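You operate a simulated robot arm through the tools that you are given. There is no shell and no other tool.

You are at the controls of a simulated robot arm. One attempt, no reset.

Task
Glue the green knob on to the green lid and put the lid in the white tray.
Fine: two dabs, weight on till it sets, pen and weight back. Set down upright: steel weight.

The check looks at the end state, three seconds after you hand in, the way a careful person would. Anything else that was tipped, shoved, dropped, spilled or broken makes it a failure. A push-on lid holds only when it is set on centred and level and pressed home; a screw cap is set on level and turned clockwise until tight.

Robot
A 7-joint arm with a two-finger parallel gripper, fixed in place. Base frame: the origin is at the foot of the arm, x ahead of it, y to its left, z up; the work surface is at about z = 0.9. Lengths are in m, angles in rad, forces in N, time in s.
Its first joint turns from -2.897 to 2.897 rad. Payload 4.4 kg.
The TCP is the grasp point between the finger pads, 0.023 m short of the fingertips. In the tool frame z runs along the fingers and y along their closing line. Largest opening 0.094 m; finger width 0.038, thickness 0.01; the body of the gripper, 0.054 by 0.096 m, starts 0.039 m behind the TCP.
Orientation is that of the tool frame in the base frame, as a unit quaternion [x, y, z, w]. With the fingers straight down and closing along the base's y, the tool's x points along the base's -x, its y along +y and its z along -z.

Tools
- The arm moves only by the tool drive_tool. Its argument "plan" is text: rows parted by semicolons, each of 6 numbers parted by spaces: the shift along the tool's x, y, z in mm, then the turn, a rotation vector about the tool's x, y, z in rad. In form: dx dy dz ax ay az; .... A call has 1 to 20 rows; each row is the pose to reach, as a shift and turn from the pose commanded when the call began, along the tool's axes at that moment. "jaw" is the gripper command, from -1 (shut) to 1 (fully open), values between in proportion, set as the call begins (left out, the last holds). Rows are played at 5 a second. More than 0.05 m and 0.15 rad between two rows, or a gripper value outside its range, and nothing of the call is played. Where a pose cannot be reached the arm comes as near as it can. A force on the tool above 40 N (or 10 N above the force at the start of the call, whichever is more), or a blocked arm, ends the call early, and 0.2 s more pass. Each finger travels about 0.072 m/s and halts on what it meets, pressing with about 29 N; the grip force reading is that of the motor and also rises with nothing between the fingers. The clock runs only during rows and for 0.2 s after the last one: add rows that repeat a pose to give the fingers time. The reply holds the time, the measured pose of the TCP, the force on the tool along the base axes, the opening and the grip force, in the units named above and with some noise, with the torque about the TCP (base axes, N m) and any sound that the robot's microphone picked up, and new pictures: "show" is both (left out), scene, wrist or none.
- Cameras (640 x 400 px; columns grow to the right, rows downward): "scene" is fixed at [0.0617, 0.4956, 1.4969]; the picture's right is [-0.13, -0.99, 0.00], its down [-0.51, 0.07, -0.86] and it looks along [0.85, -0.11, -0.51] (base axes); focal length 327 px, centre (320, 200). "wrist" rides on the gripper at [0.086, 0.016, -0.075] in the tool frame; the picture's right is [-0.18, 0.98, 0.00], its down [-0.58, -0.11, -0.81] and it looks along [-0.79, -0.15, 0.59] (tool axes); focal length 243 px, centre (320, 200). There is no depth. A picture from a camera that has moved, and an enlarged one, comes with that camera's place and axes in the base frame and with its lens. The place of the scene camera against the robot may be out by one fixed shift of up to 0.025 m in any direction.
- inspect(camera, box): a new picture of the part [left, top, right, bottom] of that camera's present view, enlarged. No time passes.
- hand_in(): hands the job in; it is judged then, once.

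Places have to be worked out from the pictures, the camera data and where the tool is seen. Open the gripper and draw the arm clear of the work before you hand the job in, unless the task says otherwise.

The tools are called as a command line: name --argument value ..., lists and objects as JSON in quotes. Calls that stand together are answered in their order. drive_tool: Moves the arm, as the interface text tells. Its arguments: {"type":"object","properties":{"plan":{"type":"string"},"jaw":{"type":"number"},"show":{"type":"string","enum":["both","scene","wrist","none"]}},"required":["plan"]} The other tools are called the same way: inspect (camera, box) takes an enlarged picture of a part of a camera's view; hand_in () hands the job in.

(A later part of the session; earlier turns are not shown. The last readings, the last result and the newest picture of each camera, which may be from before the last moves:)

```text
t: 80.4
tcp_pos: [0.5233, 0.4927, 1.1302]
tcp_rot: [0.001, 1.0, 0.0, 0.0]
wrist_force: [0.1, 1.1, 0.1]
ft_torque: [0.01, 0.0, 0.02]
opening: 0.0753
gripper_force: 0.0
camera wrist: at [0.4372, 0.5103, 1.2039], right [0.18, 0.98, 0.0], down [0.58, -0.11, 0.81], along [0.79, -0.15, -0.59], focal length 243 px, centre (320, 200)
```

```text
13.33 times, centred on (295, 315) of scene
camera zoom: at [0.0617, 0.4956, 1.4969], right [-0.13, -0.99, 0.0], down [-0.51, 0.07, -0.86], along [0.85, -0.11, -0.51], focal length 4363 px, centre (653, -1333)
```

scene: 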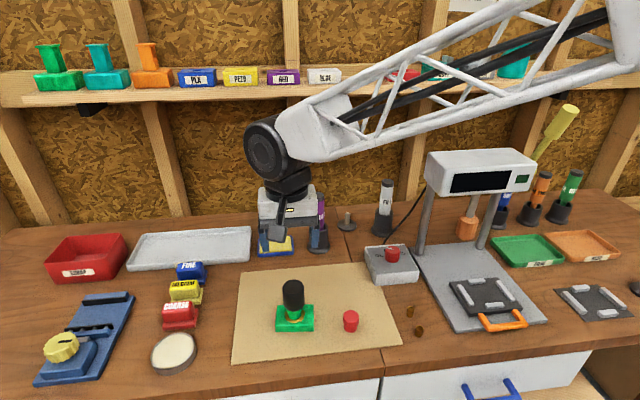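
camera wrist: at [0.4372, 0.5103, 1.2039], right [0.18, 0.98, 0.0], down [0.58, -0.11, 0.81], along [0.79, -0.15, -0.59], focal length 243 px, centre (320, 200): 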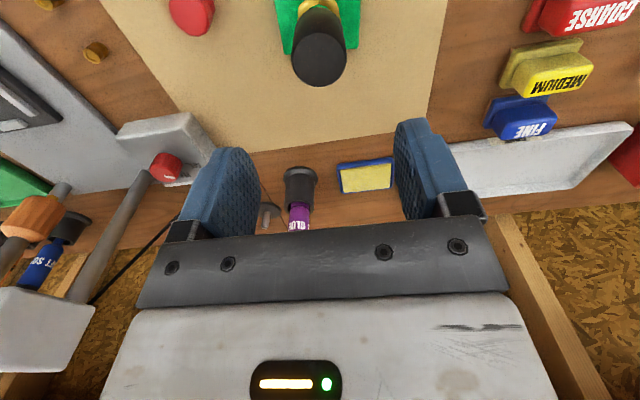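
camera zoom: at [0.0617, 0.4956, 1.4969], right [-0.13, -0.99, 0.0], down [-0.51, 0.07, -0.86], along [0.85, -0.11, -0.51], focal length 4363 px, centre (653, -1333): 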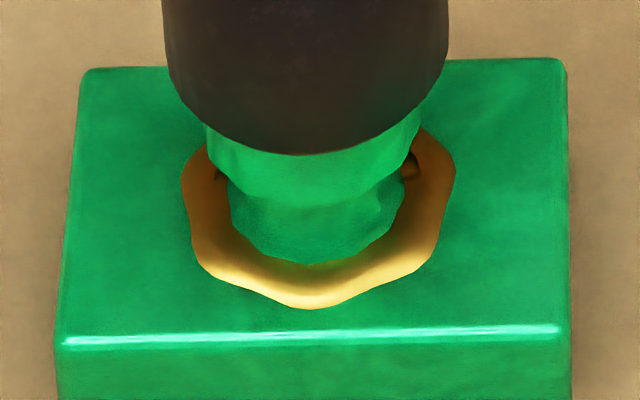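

Still amber. I keep waiting in place and check whether the ring changes again.

drive_tool --plan "0 0 0 0 0 0; 0 0 0 0 0 0; 0 0 0 0 0 0; 0 0 0 0 0 0; 0 0 0 0 0 0; 0 0 0 0 0 0; 0 0 0 0 0 0; 0 0 0 0 0 0; 0 0 0 0 0 0; 0 0 0 0 0 0; 0 0 0 0 0 0; 0 0 0 0 0 0; 0 0 0 0 0 0; 0 0 0 0 0 0; 0 0 0 0 0 0; 0 0 0 0 0 0; 0 0 0 0 0 0; 0 0 0 0 0 0; 0 0 0 0 0 0; 0 0 0 0 0 0" --show "none"

drive_tool --plan "0 0 0 0 0 0; 0 0 0 0 0 0; 0 0 0 0 0 0; 0 0 0 0 0 0; 0 0 0 0 0 0; 0 0 0 0 0 0; 0 0 0 0 0 0; 0 0 0 0 0 0; 0 0 0 0 0 0; 0 0 0 0 0 0; 0 0 0 0 0 0; 0 0 0 0 0 0; 0 0 0 0 0 0; 0 0 0 0 0 0; 0 0 0 0 0 0; 0 0 0 0 0 0; 0 0 0 0 0 0; 0 0 0 0 0 0; 0 0 0 0 0 0; 0 0 0 0 0 0" --show "none"

inspect --camera "scene" --box '[275, 300, 315, 330]'

```text
t: 84.6
tcp_pos: [0.5237, 0.4934, 1.1308]
tcp_rot: [0.0, 1.0, 0.0, 0.001]
wrist_force: [0.2, 0.4, 0.3]
ft_torque: [-0.02, 0.0, -0.02]
opening: 0.0754
gripper_force: 0.1
```

```text
t: 88.8
tcp_pos: [0.5221, 0.4934, 1.1302]
tcp_rot: [0.0, 1.0, 0.0, 0.001]
wrist_force: [-0.4, 0.0, 0.0]
ft_torque: [0.0, 0.03, -0.01]
opening: 0.0753
gripper_force: 0.0
```

```text
13.33 times, centred on (295, 315) of scene
camera zoom: at [0.0617, 0.4956, 1.4969], right [-0.13, -0.99, 0.0], down [-0.51, 0.07, -0.86], along [0.85, -0.11, -0.51], focal length 4363 px, centre (653, -1333)
```

zoom: 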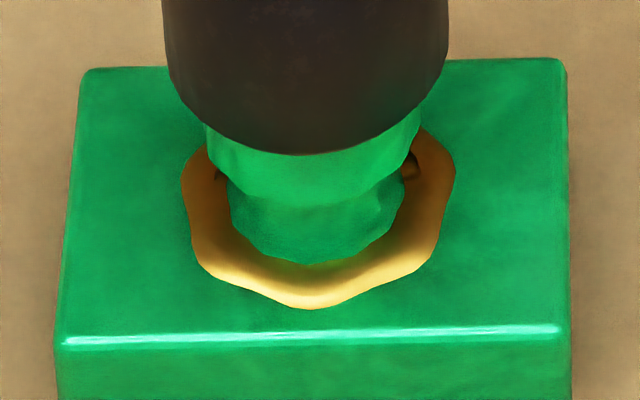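

No change yet. I wait longer, since the weight must stay on until the joint has certainly set.

drive_tool --plan "0 0 0 0 0 0; 0 0 0 0 0 0; 0 0 0 0 0 0; 0 0 0 0 0 0; 0 0 0 0 0 0; 0 0 0 0 0 0; 0 0 0 0 0 0; 0 0 0 0 0 0; 0 0 0 0 0 0; 0 0 0 0 0 0; 0 0 0 0 0 0; 0 0 0 0 0 0; 0 0 0 0 0 0; 0 0 0 0 0 0; 0 0 0 0 0 0; 0 0 0 0 0 0; 0 0 0 0 0 0; 0 0 0 0 0 0; 0 0 0 0 0 0; 0 0 0 0 0 0" --show "none"

drive_tool --plan "0 0 0 0 0 0; 0 0 0 0 0 0; 0 0 0 0 0 0; 0 0 0 0 0 0; 0 0 0 0 0 0; 0 0 0 0 0 0; 0 0 0 0 0 0; 0 0 0 0 0 0; 0 0 0 0 0 0; 0 0 0 0 0 0; 0 0 0 0 0 0; 0 0 0 0 0 0; 0 0 0 0 0 0; 0 0 0 0 0 0; 0 0 0 0 0 0; 0 0 0 0 0 0; 0 0 0 0 0 0; 0 0 0 0 0 0; 0 0 0 0 0 0; 0 0 0 0 0 0" --show "none"

drive_tool --plan "0 0 0 0 0 0; 0 0 0 0 0 0; 0 0 0 0 0 0; 0 0 0 0 0 0; 0 0 0 0 0 0; 0 0 0 0 0 0; 0 0 0 0 0 0; 0 0 0 0 0 0; 0 0 0 0 0 0; 0 0 0 0 0 0; 0 0 0 0 0 0; 0 0 0 0 0 0; 0 0 0 0 0 0; 0 0 0 0 0 0; 0 0 0 0 0 0; 0 0 0 0 0 0; 0 0 0 0 0 0; 0 0 0 0 0 0; 0 0 0 0 0 0; 0 0 0 0 0 0" --show "none"

drive_tool --plan "0 0 0 0 0 0; 0 0 0 0 0 0; 0 0 0 0 0 0; 0 0 0 0 0 0; 0 0 0 0 0 0; 0 0 0 0 0 0; 0 0 0 0 0 0; 0 0 0 0 0 0; 0 0 0 0 0 0; 0 0 0 0 0 0; 0 0 0 0 0 0; 0 0 0 0 0 0; 0 0 0 0 0 0; 0 0 0 0 0 0; 0 0 0 0 0 0; 0 0 0 0 0 0; 0 0 0 0 0 0; 0 0 0 0 0 0; 0 0 0 0 0 0; 0 0 0 0 0 0" --show "none"

inspect --camera "scene" --box '[275, 300, 315, 330]'

```text
t: 93.0
tcp_pos: [0.5224, 0.4939, 1.1306]
tcp_rot: [0.001, 1.0, 0.0, 0.001]
wrist_force: [0.9, 0.3, -0.9]
ft_torque: [0.04, 0.02, -0.02]
opening: 0.0752
gripper_force: 0.0
```

```text
t: 97.2
tcp_pos: [0.5239, 0.4934, 1.1309]
tcp_rot: [0.0, 1.0, 0.0, 0.0]
wrist_force: [0.6, 0.3, -0.4]
ft_torque: [-0.02, -0.03, 0.0]
opening: 0.0752
gripper_force: 0.0
```

```text
t: 101.4
tcp_pos: [0.5238, 0.4927, 1.132]
tcp_rot: [-0.001, 1.0, 0.0, 0.002]
wrist_force: [0.4, 0.7, 0.2]
ft_torque: [0.0, 0.0, -0.02]
opening: 0.0753
gripper_force: 0.0
```

```text
t: 105.6
tcp_pos: [0.5225, 0.494, 1.1311]
tcp_rot: [0.0, 1.0, 0.0, 0.002]
wrist_force: [0.4, 0.7, -0.6]
ft_torque: [0.01, 0.04, -0.01]
opening: 0.0751
gripper_force: 0.1
```

```text
13.33 times, centred on (295, 315) of scene
camera zoom: at [0.0617, 0.4956, 1.4969], right [-0.13, -0.99, 0.0], down [-0.51, 0.07, -0.86], along [0.85, -0.11, -0.51], focal length 4363 px, centre (653, -1333)
```

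zoom: 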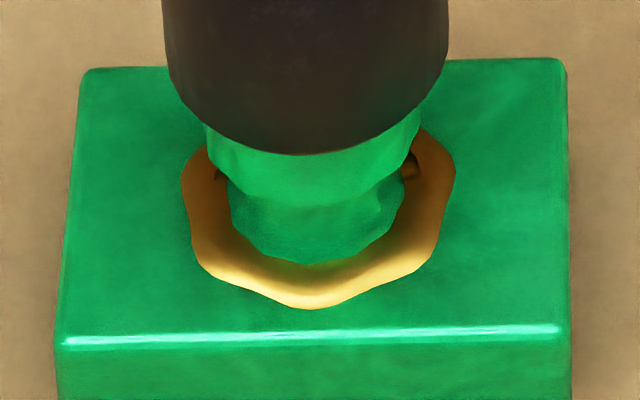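

Still amber at 42 s. There's no penalty for patience, so I give it another half minute or so.

drive_tool --plan "0 0 0 0 0 0; 0 0 0 0 0 0; 0 0 0 0 0 0; 0 0 0 0 0 0; 0 0 0 0 0 0; 0 0 0 0 0 0; 0 0 0 0 0 0; 0 0 0 0 0 0; 0 0 0 0 0 0; 0 0 0 0 0 0; 0 0 0 0 0 0; 0 0 0 0 0 0; 0 0 0 0 0 0; 0 0 0 0 0 0; 0 0 0 0 0 0; 0 0 0 0 0 0; 0 0 0 0 0 0; 0 0 0 0 0 0; 0 0 0 0 0 0; 0 0 0 0 0 0" --show "none"

drive_tool --plan "0 0 0 0 0 0; 0 0 0 0 0 0; 0 0 0 0 0 0; 0 0 0 0 0 0; 0 0 0 0 0 0; 0 0 0 0 0 0; 0 0 0 0 0 0; 0 0 0 0 0 0; 0 0 0 0 0 0; 0 0 0 0 0 0; 0 0 0 0 0 0; 0 0 0 0 0 0; 0 0 0 0 0 0; 0 0 0 0 0 0; 0 0 0 0 0 0; 0 0 0 0 0 0; 0 0 0 0 0 0; 0 0 0 0 0 0; 0 0 0 0 0 0; 0 0 0 0 0 0" --show "none"

drive_tool --plan "0 0 0 0 0 0; 0 0 0 0 0 0; 0 0 0 0 0 0; 0 0 0 0 0 0; 0 0 0 0 0 0; 0 0 0 0 0 0; 0 0 0 0 0 0; 0 0 0 0 0 0; 0 0 0 0 0 0; 0 0 0 0 0 0; 0 0 0 0 0 0; 0 0 0 0 0 0; 0 0 0 0 0 0; 0 0 0 0 0 0; 0 0 0 0 0 0; 0 0 0 0 0 0; 0 0 0 0 0 0; 0 0 0 0 0 0; 0 0 0 0 0 0; 0 0 0 0 0 0" --show "none"

drive_tool --plan "0 0 0 0 0 0; 0 0 0 0 0 0; 0 0 0 0 0 0; 0 0 0 0 0 0; 0 0 0 0 0 0; 0 0 0 0 0 0; 0 0 0 0 0 0; 0 0 0 0 0 0; 0 0 0 0 0 0; 0 0 0 0 0 0; 0 0 0 0 0 0; 0 0 0 0 0 0; 0 0 0 0 0 0; 0 0 0 0 0 0; 0 0 0 0 0 0; 0 0 0 0 0 0; 0 0 0 0 0 0; 0 0 0 0 0 0; 0 0 0 0 0 0; 0 0 0 0 0 0" --show "none"

drive_tool --plan "0 0 0 0 0 0; 0 0 0 0 0 0; 0 0 0 0 0 0; 0 0 0 0 0 0; 0 0 0 0 0 0; 0 0 0 0 0 0; 0 0 0 0 0 0; 0 0 0 0 0 0; 0 0 0 0 0 0; 0 0 0 0 0 0; 0 0 0 0 0 0; 0 0 0 0 0 0; 0 0 0 0 0 0; 0 0 0 0 0 0; 0 0 0 0 0 0; 0 0 0 0 0 0; 0 0 0 0 0 0; 0 0 0 0 0 0; 0 0 0 0 0 0; 0 0 0 0 0 0" --show "none"

drive_tool --plan "0 0 0 0 0 0; 0 0 0 0 0 0; 0 0 0 0 0 0; 0 0 0 0 0 0; 0 0 0 0 0 0; 0 0 0 0 0 0; 0 0 0 0 0 0; 0 0 0 0 0 0; 0 0 0 0 0 0; 0 0 0 0 0 0; 0 0 0 0 0 0; 0 0 0 0 0 0; 0 0 0 0 0 0; 0 0 0 0 0 0; 0 0 0 0 0 0; 0 0 0 0 0 0; 0 0 0 0 0 0; 0 0 0 0 0 0; 0 0 0 0 0 0; 0 0 0 0 0 0" --show "scene"

inspect --camera "scene" --box '[275, 300, 315, 330]'

```text
t: 109.8
tcp_pos: [0.5229, 0.4936, 1.1307]
tcp_rot: [0.0, 1.0, 0.0, 0.001]
wrist_force: [0.2, -0.3, 0.0]
ft_torque: [-0.05, 0.02, -0.02]
opening: 0.0749
gripper_force: 0.1
```

```text
t: 114.0
tcp_pos: [0.5216, 0.4931, 1.1311]
tcp_rot: [0.0, 1.0, 0.0, 0.001]
wrist_force: [0.5, -0.2, 0.2]
ft_torque: [-0.01, 0.03, 0.02]
opening: 0.075
gripper_force: 0.1
```

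```text
t: 118.2
tcp_pos: [0.5224, 0.4931, 1.1298]
tcp_rot: [0.0, 1.0, 0.0, 0.0]
wrist_force: [-0.7, -0.4, 0.6]
ft_torque: [-0.02, -0.01, 0.0]
opening: 0.0752
gripper_force: 0.1
```

```text
t: 122.4
tcp_pos: [0.5224, 0.4934, 1.1305]
tcp_rot: [0.0, 1.0, 0.001, 0.001]
wrist_force: [0.0, -0.2, 0.1]
ft_torque: [0.03, 0.01, 0.03]
opening: 0.0751
gripper_force: 0.1
```

```text
t: 126.6
tcp_pos: [0.5227, 0.4938, 1.1315]
tcp_rot: [0.0, 1.0, 0.0, 0.001]
wrist_force: [0.2, 0.3, 0.5]
ft_torque: [0.02, 0.04, 0.0]
opening: 0.0749
gripper_force: 0.0
```

```text
t: 130.8
tcp_pos: [0.5233, 0.4938, 1.1312]
tcp_rot: [0.0, 1.0, 0.001, 0.001]
wrist_force: [-0.8, 0.0, -0.2]
ft_torque: [-0.02, 0.0, -0.02]
opening: 0.0754
gripper_force: 0.1
```

scene: 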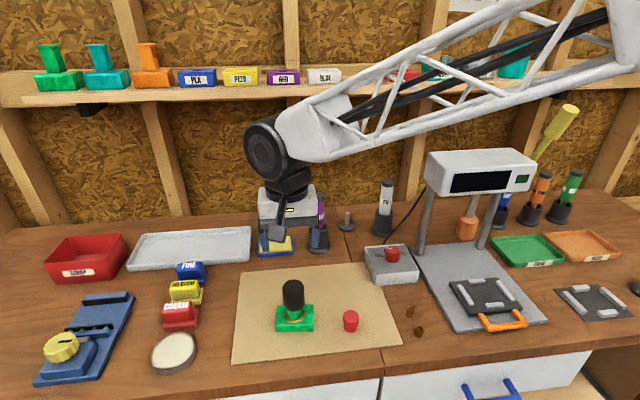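

```text
13.33 times, centred on (295, 315) of scene
camera zoom: at [0.0617, 0.4956, 1.4969], right [-0.13, -0.99, 0.0], down [-0.51, 0.07, -0.86], along [0.85, -0.11, -0.51], focal length 4363 px, centre (653, -1333)
```

zoom: 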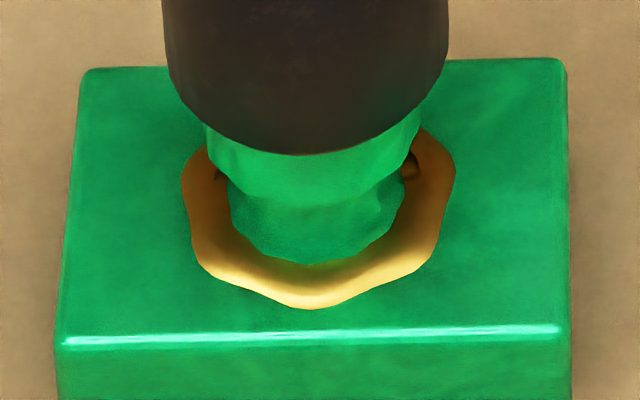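

67 s on, the ring hasn't changed since it turned amber within seconds of loading, so I take amber to mean set. I descend around the weight to the same pose where I released it.

drive_tool --plan "0 0 40 0 0 0; 0 0 80 0 0 0; 0 0 115 0 0 0; 0 0 135 0 0 0; 0 0 145 0 0 0; 0 0 145 0 0 0"

```text
t: 132.2
tcp_pos: [0.5228, 0.4949, 0.9861]
tcp_rot: [0.0, 1.0, 0.001, 0.001]
wrist_force: [-0.3, -0.9, 1.0]
ft_torque: [-0.01, 0.0, 0.02]
opening: 0.0748
gripper_force: 0.0
camera wrist: at [0.4373, 0.5103, 1.0586], right [0.18, 0.98, 0.0], down [0.58, -0.11, 0.81], along [0.79, -0.15, -0.59], focal length 243 px, centre (320, 200)
```

scene: 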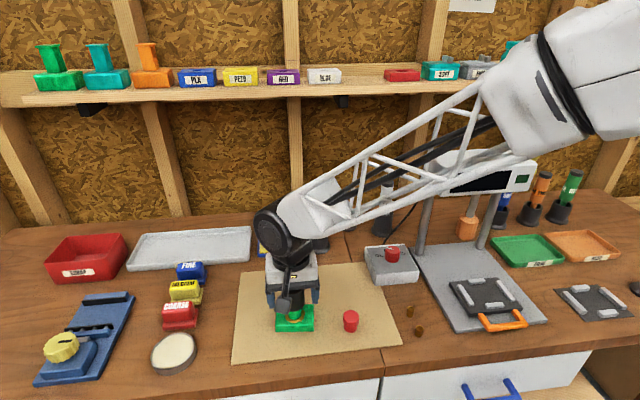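
wrist: 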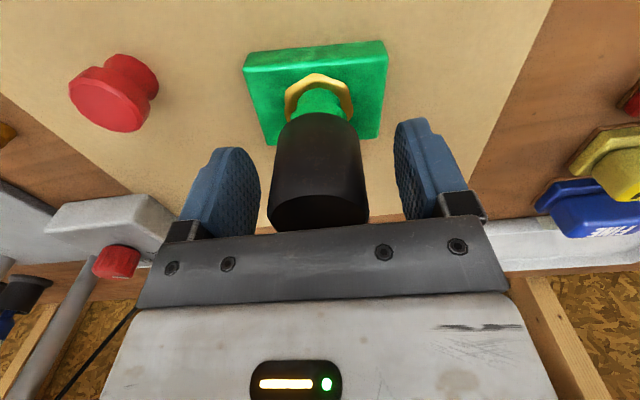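

The weight stands between the fingers, and I'm about 0.6 mm off centre, so I correct that and close.

drive_tool --plan "0 -0.6 0 0 0 0; 0 -0.6 0 0 0 0" --show "none"

drive_tool --plan "0 0 0 0 0 0; 0 0 0 0 0 0; 0 0 0 0 0 0; 0 0 0 0 0 0" --jaw -1 --show "none"

inspect --camera "wrist" --box '[220, 20, 420, 240]'

```text
t: 132.8
tcp_pos: [0.5234, 0.492, 0.9859]
tcp_rot: [-0.001, 1.0, 0.0, 0.0]
wrist_force: [-0.2, 0.0, 0.7]
ft_torque: [0.01, 0.0, 0.02]
opening: 0.0754
gripper_force: 0.2
```

```text
t: 133.8
tcp_pos: [0.5232, 0.4931, 0.9846]
tcp_rot: [0.0, 1.0, 0.0, 0.001]
wrist_force: [-1.3, -1.2, 0.5]
ft_torque: [-0.01, 0.05, 0.03]
opening: 0.0426
gripper_force: 28.7
```

```text
1.82 times, centred on (320, 130) of wrist
camera zoom: at [0.4372, 0.5095, 1.0586], right [0.18, 0.98, 0.0], down [0.58, -0.11, 0.81], along [0.79, -0.15, -0.59], focal length 441 px, centre (320, 327)
```

zoom: 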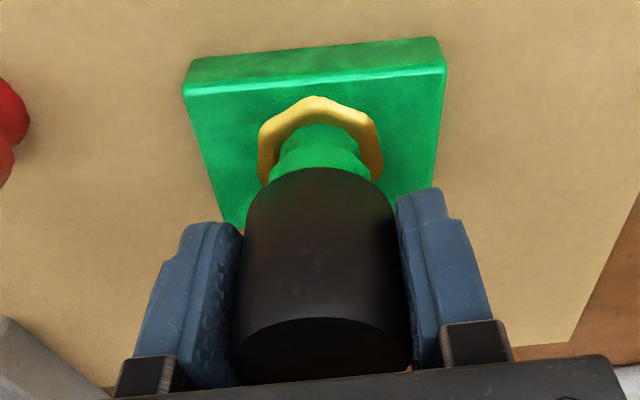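

The weight is gripped at 42.6 mm. I lift it gently straight off the knob.

drive_tool --plan "0 0 -2 0 0 0; 0 0 -6 0 0 0; 0 0 -15 0 0 0; 0 0 -40 0 0 0; 0 0 -80 0 0 0; 0 0 -105 0 0 0; 0 0 -105 0 0 0"

inspect --camera "scene" --box '[260, 265, 330, 335]'

inspect --camera "wrist" --box '[220, 20, 420, 240]'

```text
t: 135.4
tcp_pos: [0.5244, 0.4925, 1.0895]
tcp_rot: [0.001, 1.0, 0.0, 0.0]
wrist_force: [-0.2, -0.4, -5.2]
ft_torque: [0.02, 0.02, -0.05]
opening: 0.0427
gripper_force: 29.1
camera wrist: at [0.4374, 0.5095, 1.1627], right [0.18, 0.98, 0.0], down [0.58, -0.11, 0.81], along [0.79, -0.15, -0.59], focal length 243 px, centre (320, 200)
```

scene: 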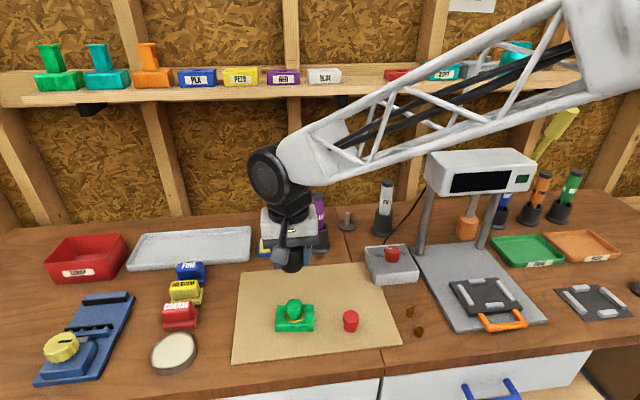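
wrist: 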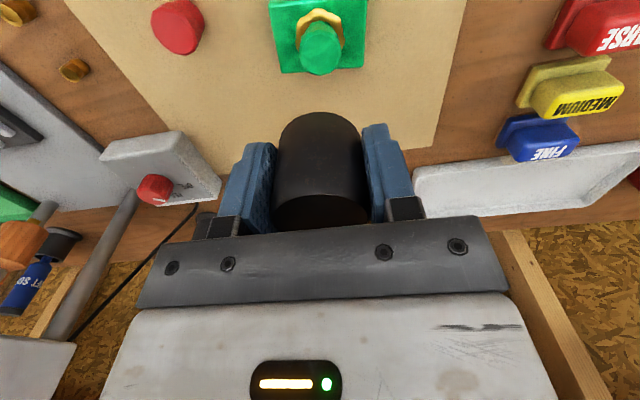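

```text
5.71 times, centred on (295, 300) of scene
camera zoom: at [0.0617, 0.4956, 1.4969], right [-0.13, -0.99, 0.0], down [-0.51, 0.07, -0.86], along [0.85, -0.11, -0.51], focal length 1870 px, centre (463, -371)
```

zoom: 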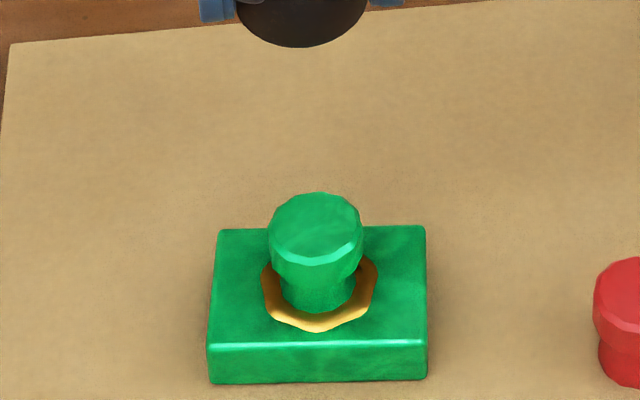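

```text
1.82 times, centred on (320, 130) of wrist
camera zoom: at [0.4374, 0.5095, 1.1627], right [0.18, 0.98, 0.0], down [0.58, -0.11, 0.81], along [0.79, -0.15, -0.59], focal length 441 px, centre (320, 327)
```

zoom: 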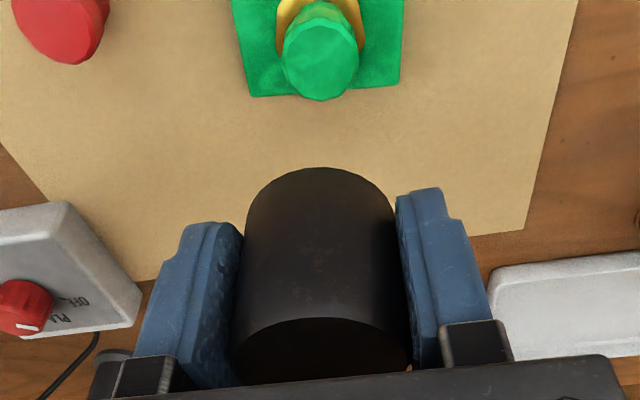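

The weight is off, the knob stays put, and the ring stays amber, so the joint is set. I carry the weight back to its original spot at (0.748, 0.320).

drive_tool --plan "-32 -24.5 -15 0 0 0; -65 -49 -15 0 0 0; -97 -73.7 -15 0 0 0; -130 -98.5 -15 0 0 0; -162 -123 -15 0 0 0; -195 -148 -15 0 0 0; -226.5 -171.9 -15 0 0 0; -226.5 -171.9 20 0 0 0; -226.5 -171.9 65 0 0 0; -226.5 -171.9 105 0 0 0; -226.5 -171.9 135 0 0 0; -226.5 -171.9 148 0 0 0; -226.5 -171.9 154 0 0 0; -226.5 -171.9 154 0 0 0"

inspect --camera "wrist" --box '[200, 60, 460, 240]'

inspect --camera "scene" --box '[300, 190, 400, 270]'

```text
t: 138.4
tcp_pos: [0.7493, 0.32, 0.9365]
tcp_rot: [0.0, 1.0, 0.0, 0.001]
wrist_force: [-0.4, 0.4, -5.2]
ft_torque: [-0.04, 0.01, -0.01]
opening: 0.0427
gripper_force: 29.0
camera wrist: at [0.6638, 0.3376, 1.0096], right [0.18, 0.98, 0.0], down [0.58, -0.11, 0.81], along [0.79, -0.15, -0.59], focal length 243 px, centre (320, 200)
```

scene: 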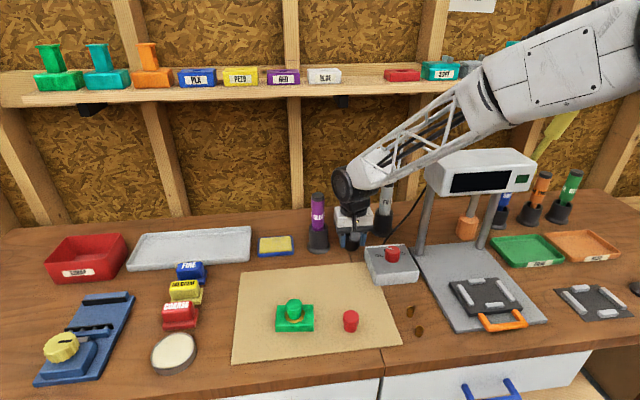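
wrist: 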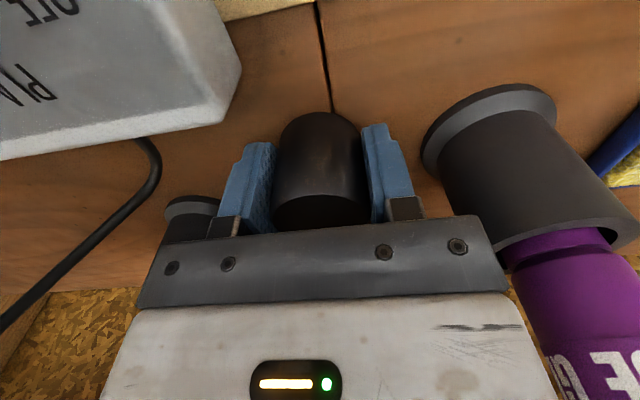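

```text
2.22 times, centred on (330, 150) of wrist
camera zoom: at [0.6638, 0.3376, 1.0096], right [0.18, 0.98, 0.0], down [0.58, -0.11, 0.81], along [0.79, -0.15, -0.59], focal length 539 px, centre (298, 311)
```

zoom: 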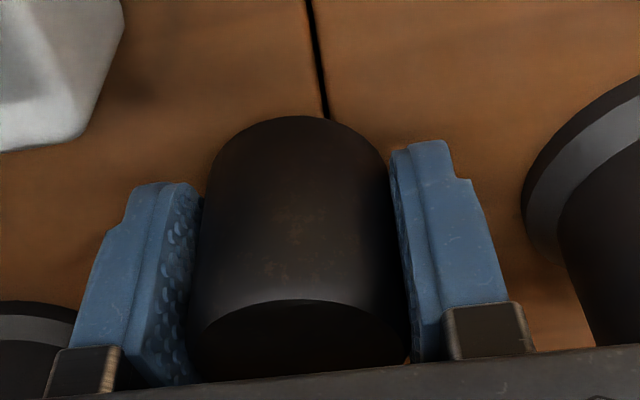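

```text
5.00 times, centred on (350, 230) of scene
camera zoom: at [0.0617, 0.4956, 1.4969], right [-0.13, -0.99, 0.0], down [-0.51, 0.07, -0.86], along [0.85, -0.11, -0.51], focal length 1636 px, centre (170, 50)
```

zoom: 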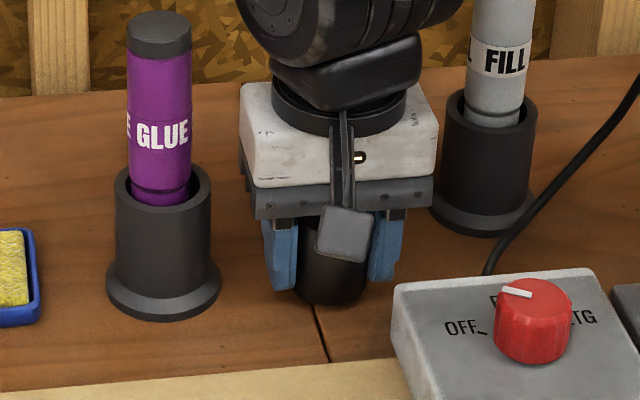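

I'm over the original spot, about 8 mm above the bench. I lower it slowly and watch for the load to transfer.

drive_tool --plan "0 0 3 0 0 0; 0 0 5.5 0 0 0; 0 0 7 0 0 0; 0 0 7.7 0 0 0; 0 0 7.7 0 0 0" --show "none"

```text
t: 139.6
tcp_pos: [0.7497, 0.3195, 0.9292]
tcp_rot: [0.001, 1.0, 0.0, 0.001]
wrist_force: [-0.5, -0.7, -3.1]
ft_torque: [-0.05, -0.04, -0.03]
opening: 0.043
gripper_force: 29.1
```

drive_tool --plan "0 0 0.3 0 0 0; 0 0 0.3 0 0 0" --show "none"

```text
t: 140.2
tcp_pos: [0.7493, 0.3198, 0.9279]
tcp_rot: [0.001, 1.0, 0.0, 0.001]
wrist_force: [-1.5, -3.5, 4.7]
ft_torque: [-0.34, 0.03, -0.05]
opening: 0.0429
gripper_force: 28.6
```

The weight is standing on the bench. I open the jaws and rise straight up.

drive_tool --plan "0 0 0 0 0 0; 0 0 0 0 0 0; 0 0 0 0 0 0; 0 0 0 0 0 0" --jaw 0.6 --show "wrist"

drive_tool --plan "0 0 -20 0 0 0; 0 0 -50 0 0 0; 0 0 -90 0 0 0; 0 0 -130 0 0 0; 0 0 -170 0 0 0; 0 0 -200 0 0 0; 0 0 -200 0 0 0"

inspect --camera "scene" --box '[300, 190, 400, 270]'

```text
t: 141.2
tcp_pos: [0.7497, 0.3206, 0.9282]
tcp_rot: [-0.001, 1.0, 0.0, 0.001]
wrist_force: [0.2, 0.1, -0.2]
ft_torque: [-0.02, 0.01, -0.01]
opening: 0.0752
gripper_force: 0.1
camera wrist: at [0.6637, 0.3375, 1.0013], right [0.18, 0.98, 0.0], down [0.58, -0.11, 0.81], along [0.79, -0.15, -0.59], focal length 243 px, centre (320, 200)
```

wrist: 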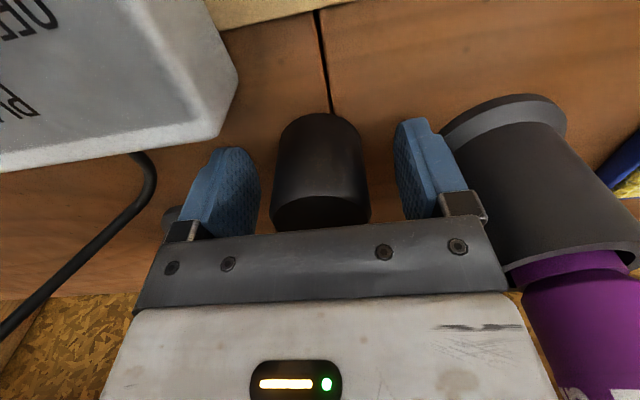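

```text
t: 142.8
tcp_pos: [0.7495, 0.3197, 1.1287]
tcp_rot: [0.0, 1.0, -0.001, 0.0]
wrist_force: [0.8, 0.2, -0.4]
ft_torque: [-0.01, -0.02, 0.03]
opening: 0.0752
gripper_force: 0.2
camera wrist: at [0.6632, 0.3374, 1.2019], right [0.18, 0.98, 0.0], down [0.58, -0.11, 0.81], along [0.79, -0.15, -0.59], focal length 243 px, centre (320, 200)
```

scene: 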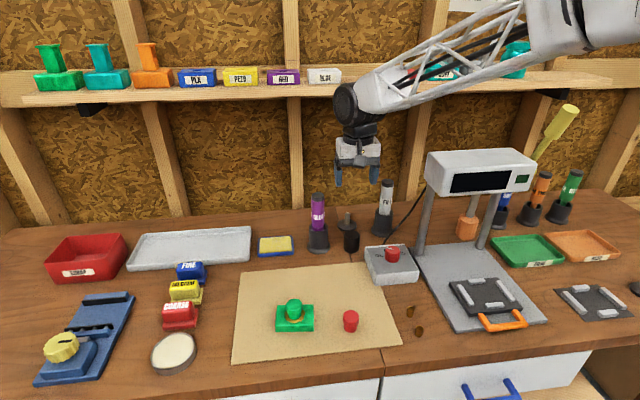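
wrist: 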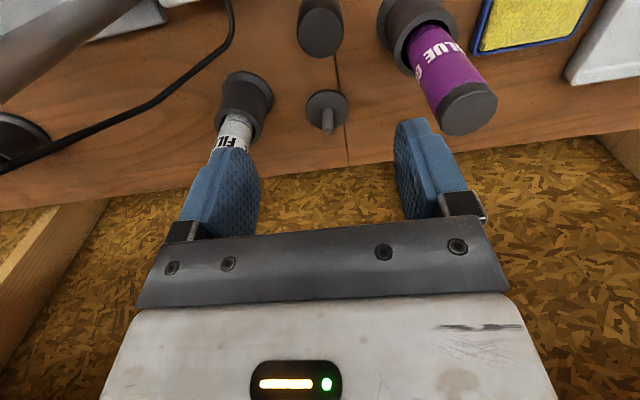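

```text
5.00 times, centred on (350, 230) of scene
camera zoom: at [0.0617, 0.4956, 1.4969], right [-0.13, -0.99, 0.0], down [-0.51, 0.07, -0.86], along [0.85, -0.11, -0.51], focal length 1636 px, centre (170, 50)
```

zoom: 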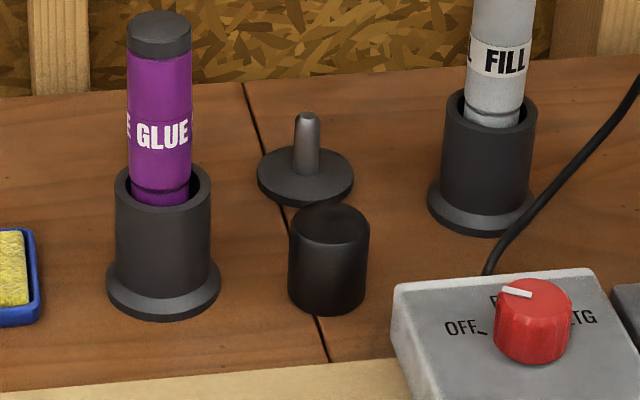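

The pen and weight are back as they were, both upright. Next I move above the lid with the gripper turned to close across its short side, matched to its 0.1 rad skew.

drive_tool --plan "18.9 14.3 0 0 0 0.1393; 37.7 28.6 0 0 0 0.2785; 56.6 43 0 0 0 0.4178; 75.4 57.3 0 0 0 0.557; 94.3 71.6 0 0 0 0.6963; 113.2 85.9 0 0 0 0.8355; 132 100.2 0 0 0 0.9748; 150.9 114.5 0 0 0 1.114; 169.7 128.9 5 0 0 1.2533; 188.6 143.2 10 0 0 1.3925; 207.4 157.5 20 0 0 1.5318; 226.3 171.8 40 0 0 1.671; 226.3 171.8 70 0 0 1.671; 226.3 171.8 70 0 0 1.671" --jaw 1

inspect --camera "wrist" --box '[220, 0, 420, 150]'

inspect --camera "scene" --box '[260, 265, 330, 335]'

```text
t: 145.8
tcp_pos: [0.5234, 0.4923, 1.0569]
tcp_rot: [0.742, 0.67, 0.0, 0.001]
wrist_force: [0.9, -0.2, -0.7]
ft_torque: [-0.01, 0.0, 0.01]
opening: 0.094
gripper_force: 0.1
camera wrist: at [0.5489, 0.5776, 1.1308], right [0.96, -0.28, 0.0], down [-0.17, -0.57, 0.81], along [-0.23, -0.77, -0.59], focal length 243 px, centre (320, 200)
```

scene: 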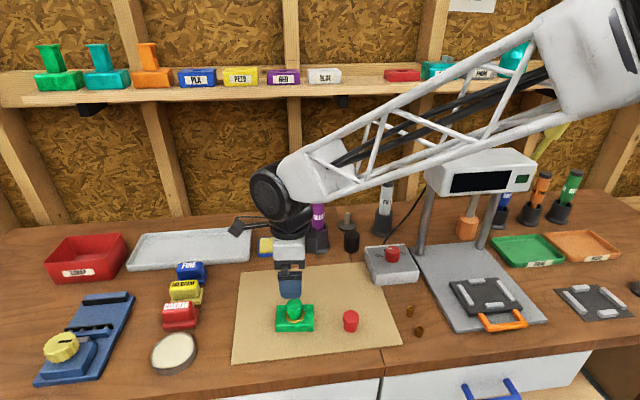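
wrist: 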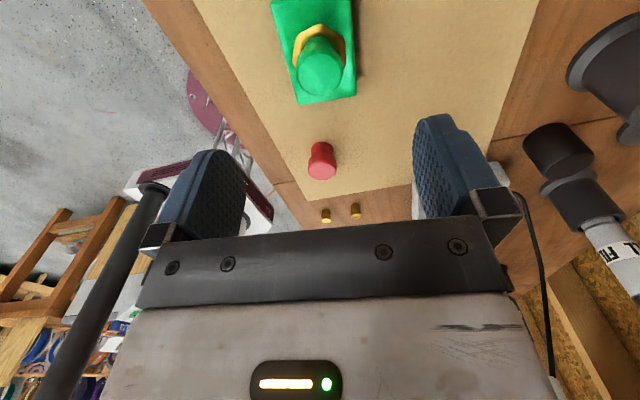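

```text
2.67 times, centred on (320, 75) of wrist
camera zoom: at [0.5489, 0.5776, 1.1308], right [0.96, -0.28, 0.0], down [-0.17, -0.57, 0.81], along [-0.23, -0.77, -0.59], focal length 647 px, centre (320, 533)
```

zoom: 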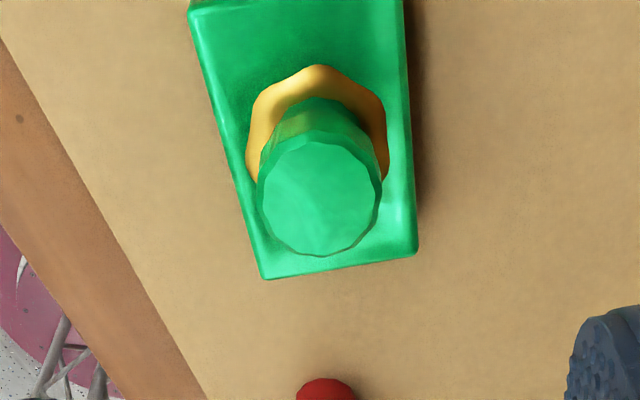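

```text
5.71 times, centred on (295, 300) of scene
camera zoom: at [0.0617, 0.4956, 1.4969], right [-0.13, -0.99, 0.0], down [-0.51, 0.07, -0.86], along [0.85, -0.11, -0.51], focal length 1870 px, centre (463, -371)
```

zoom: 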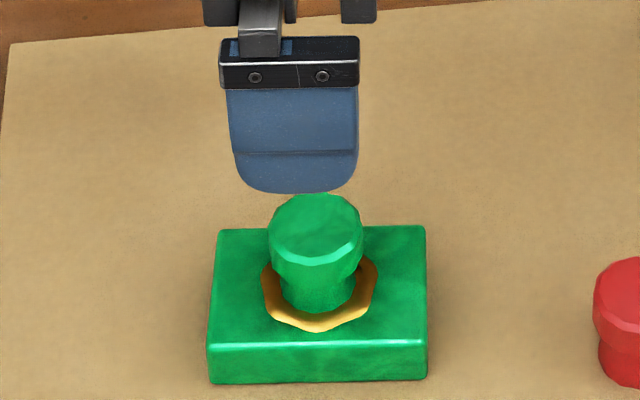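

The lid's long sides are parallel to the fingers within about 0.02 rad, and it's centred within a millimetre or so. I descend to grip the lid by its sides, keeping the fingertips about 5 mm above the mat.

drive_tool --plan "-1 -0.5 35 0 0 0; -1 -0.5 70 0 0 0; -1 -0.5 100 0 0 0; -1 -0.5 118 0 0 0; -1 -0.5 128 0 0 0; -1 -0.5 128 0 0 0"

inspect --camera "wrist" --box '[140, 40, 500, 240]'

inspect --camera "scene" --box '[250, 265, 340, 345]'

```text
t: 147.2
tcp_pos: [0.5223, 0.4915, 0.9313]
tcp_rot: [0.742, 0.67, 0.001, 0.0]
wrist_force: [-0.2, 0.7, 0.0]
ft_torque: [-0.02, 0.01, 0.0]
opening: 0.0942
gripper_force: 0.1
camera wrist: at [0.5477, 0.5764, 1.0037], right [0.96, -0.28, 0.0], down [-0.17, -0.57, 0.81], along [-0.23, -0.77, -0.59], focal length 243 px, centre (320, 200)
```

scene: 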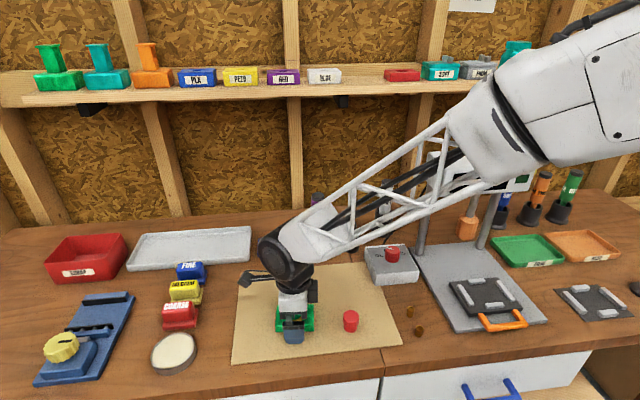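
wrist: 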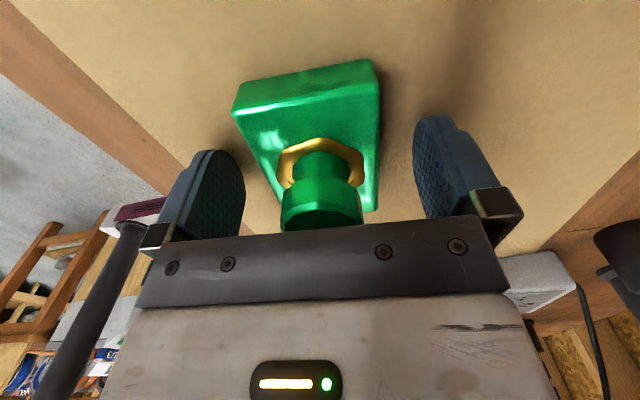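

```text
1.78 times, centred on (320, 140) of wrist
camera zoom: at [0.5477, 0.5764, 1.0037], right [0.96, -0.28, 0.0], down [-0.17, -0.57, 0.81], along [-0.23, -0.77, -0.59], focal length 431 px, centre (320, 307)
```

zoom: 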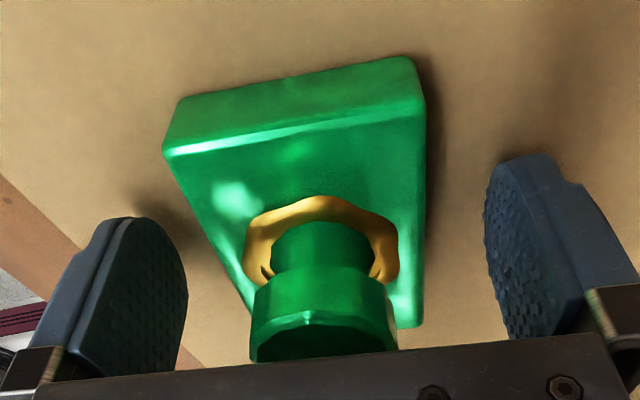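

```text
5.00 times, centred on (295, 305) of scene
camera zoom: at [0.0617, 0.4956, 1.4969], right [-0.13, -0.99, 0.0], down [-0.51, 0.07, -0.86], along [0.85, -0.11, -0.51], focal length 1636 px, centre (445, -325)
```

zoom: 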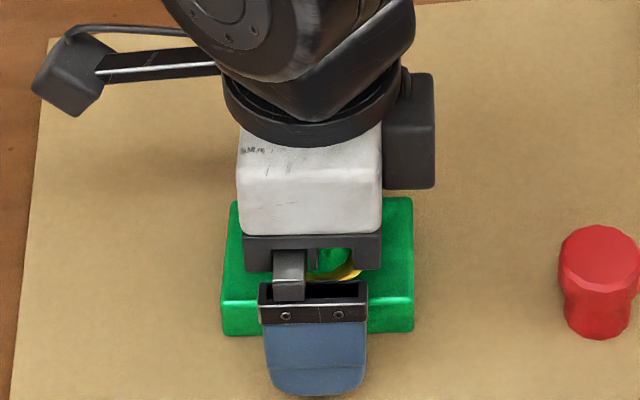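

Everything is clear and the lid sits between the fingers. I close on it.

drive_tool --plan "0 0 0 0 0 0; 0 0 0 0 0 0; 0 0 0 0 0 0; 0 0 0 0 0 0" --jaw -1

inspect --camera "wrist" --box '[140, 40, 500, 240]'

```text
t: 148.2
tcp_pos: [0.5217, 0.4909, 0.9296]
tcp_rot: [0.742, 0.671, 0.001, 0.002]
wrist_force: [0.3, 0.3, 0.0]
ft_torque: [0.01, 0.03, -0.03]
opening: 0.0556
gripper_force: 28.5
camera wrist: at [0.5477, 0.5764, 1.0037], right [0.96, -0.28, 0.0], down [-0.17, -0.57, 0.81], along [-0.23, -0.77, -0.59], focal length 243 px, centre (320, 200)
```

scene: 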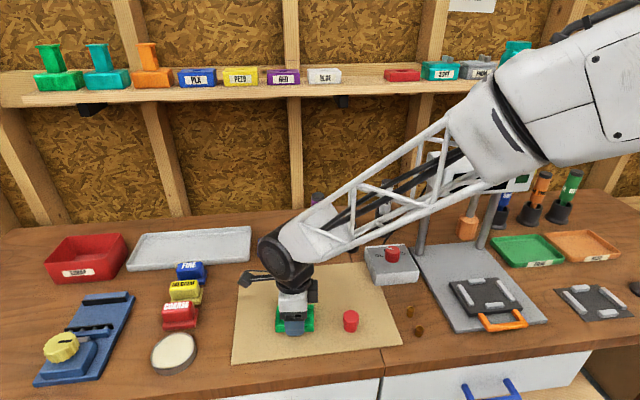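
wrist: 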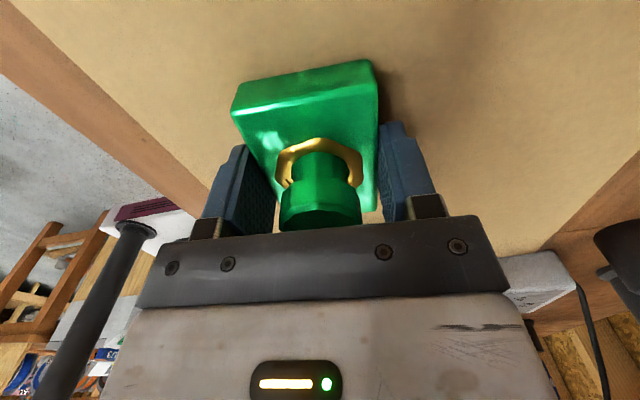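

```text
1.78 times, centred on (320, 140) of wrist
camera zoom: at [0.5477, 0.5764, 1.0037], right [0.96, -0.28, 0.0], down [-0.17, -0.57, 0.81], along [-0.23, -0.77, -0.59], focal length 431 px, centre (320, 307)
```

zoom: 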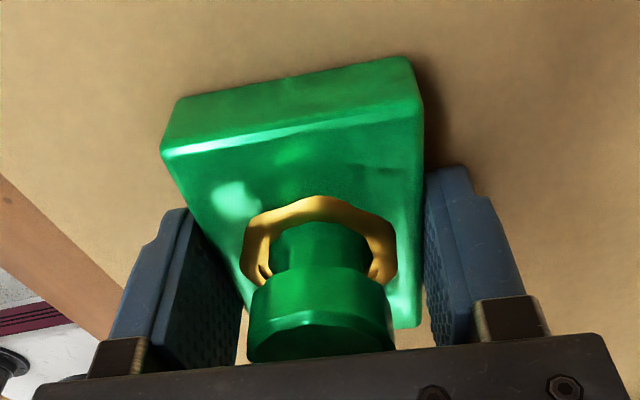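

The lid is gripped at 55.6 mm. I lift it slowly a few centimetres and check that lid and knob come up together, level.

drive_tool --plan "0 0 -3 0 0 0; 0 0 -10 0 0 0; 0 0 -20 0 0 0; 0 0 -40 0 0 0; 0 0 -40 0 0 0"

inspect --camera "wrist" --box '[140, 40, 500, 240]'

inspect --camera "scene" --box '[250, 245, 340, 345]'

```text
t: 149.4
tcp_pos: [0.5218, 0.4912, 0.9713]
tcp_rot: [0.742, 0.67, 0.001, 0.0]
wrist_force: [0.5, 0.4, -1.1]
ft_torque: [0.01, 0.01, 0.0]
opening: 0.0556
gripper_force: 29.2
camera wrist: at [0.5479, 0.5761, 1.0445], right [0.96, -0.28, 0.0], down [-0.17, -0.57, 0.81], along [-0.23, -0.77, -0.59], focal length 243 px, centre (320, 200)
```

scene: 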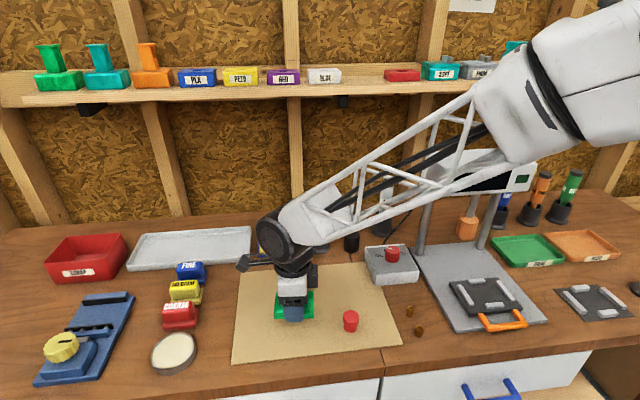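
wrist: 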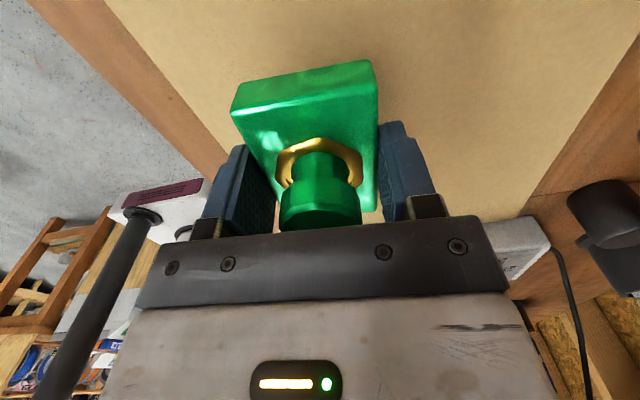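

```text
1.78 times, centred on (320, 140) of wrist
camera zoom: at [0.5479, 0.5761, 1.0445], right [0.96, -0.28, 0.0], down [-0.17, -0.57, 0.81], along [-0.23, -0.77, -0.59], focal length 431 px, centre (320, 307)
```

zoom: 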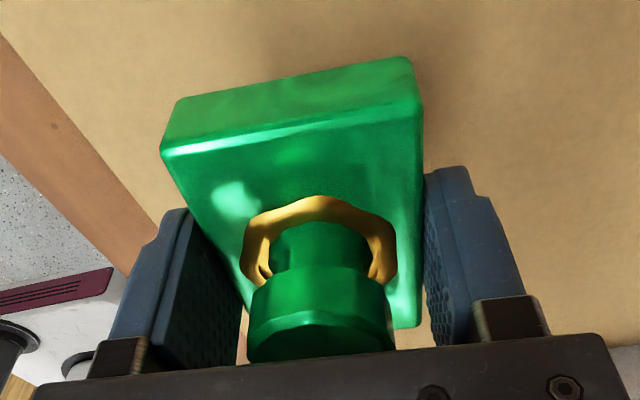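

```text
4.00 times, centred on (295, 295) of scene
camera zoom: at [0.0617, 0.4956, 1.4969], right [-0.13, -0.99, 0.0], down [-0.51, 0.07, -0.86], along [0.85, -0.11, -0.51], focal length 1309 px, centre (420, -180)
```

zoom: 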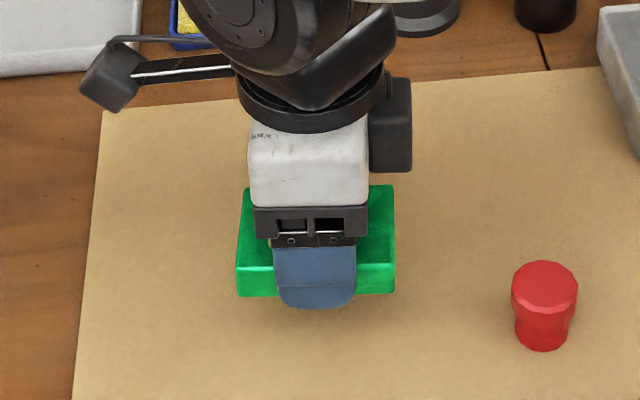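

Lid and knob lift together, level and without slipping. I carry them over the tray's right end, turning 0.1 rad to square up with the tray.

drive_tool --plan "0 0 -40 0 0 0; 0 0 -80 0 0 0; 25.4 32.1 -90 0 0 -0.0125; 50.9 64.1 -90 0 0 -0.025; 76.3 96.2 -90 0 0 -0.0375; 101.8 128.3 -90 0 0 -0.05; 127.2 160.3 -90 0 0 -0.0625; 152.6 192.4 -90 0 0 -0.075; 178.1 224.4 -90 0 0 -0.0875; 203.5 256.5 -90 0 0 -0.1; 203.5 256.5 -60 0 0 -0.1; 203.5 256.5 -35 0 0 -0.1; 203.5 256.5 -35 0 0 -0.1"

inspect --camera "wrist" --box '[140, 0, 500, 240]'

inspect --camera "scene" --box '[120, 180, 270, 290]'

```text
t: 152.2
tcp_pos: [0.7983, 0.6672, 1.0049]
tcp_rot: [0.707, 0.707, 0.0, 0.0]
wrist_force: [0.1, 0.3, -1.0]
ft_torque: [0.02, 0.02, -0.02]
opening: 0.0559
gripper_force: 29.1
camera wrist: at [0.8152, 0.755, 1.0786], right [0.98, -0.18, 0.0], down [-0.11, -0.58, 0.81], along [-0.15, -0.79, -0.59], focal length 243 px, centre (320, 200)
```

scene: 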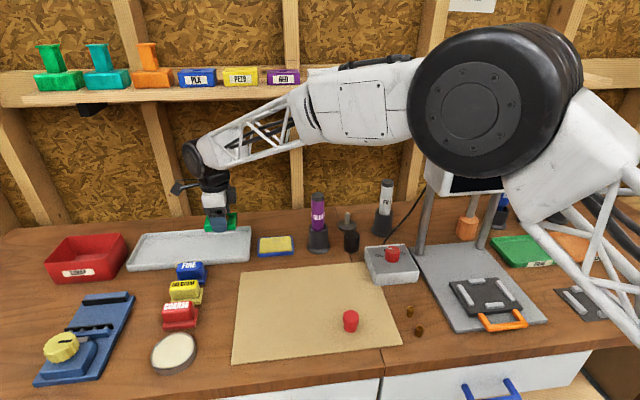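
wrist: 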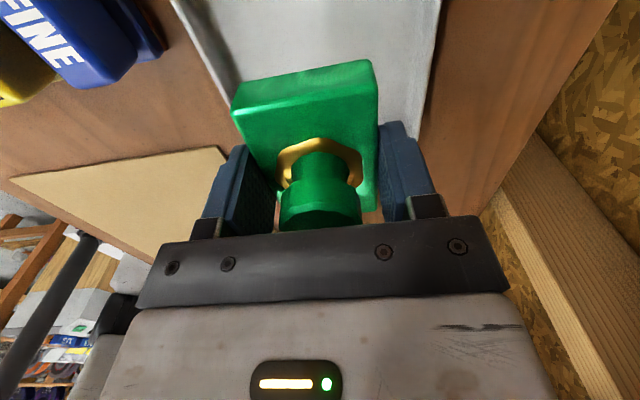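

```text
1.67 times, centred on (320, 120) of wrist
camera zoom: at [0.8152, 0.755, 1.0786], right [0.98, -0.18, 0.0], down [-0.11, -0.58, 0.81], along [-0.15, -0.79, -0.59], focal length 404 px, centre (320, 333)
```

zoom: 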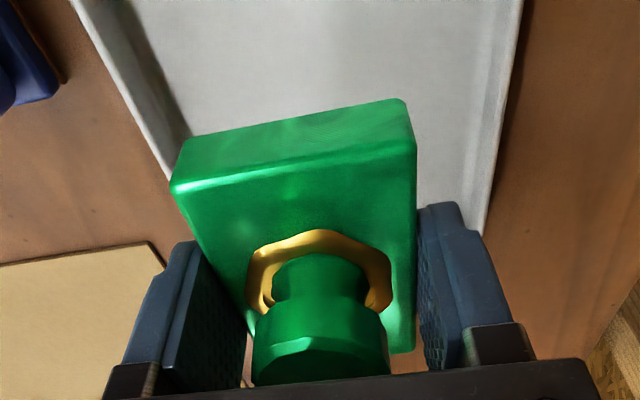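

```text
3.64 times, centred on (195, 235) of scene
camera zoom: at [0.0617, 0.4956, 1.4969], right [-0.13, -0.99, 0.0], down [-0.51, 0.07, -0.86], along [0.85, -0.11, -0.51], focal length 1190 px, centre (774, 73)
```

zoom: 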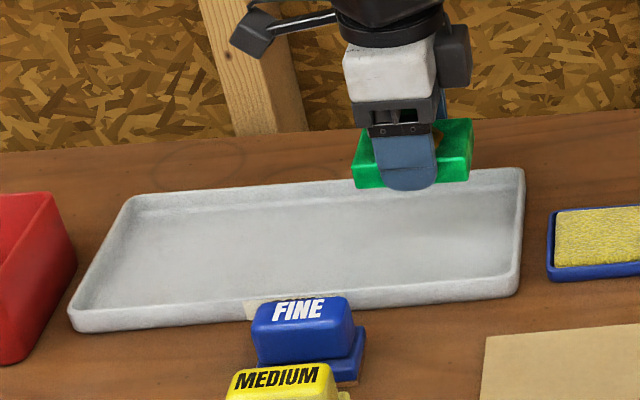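

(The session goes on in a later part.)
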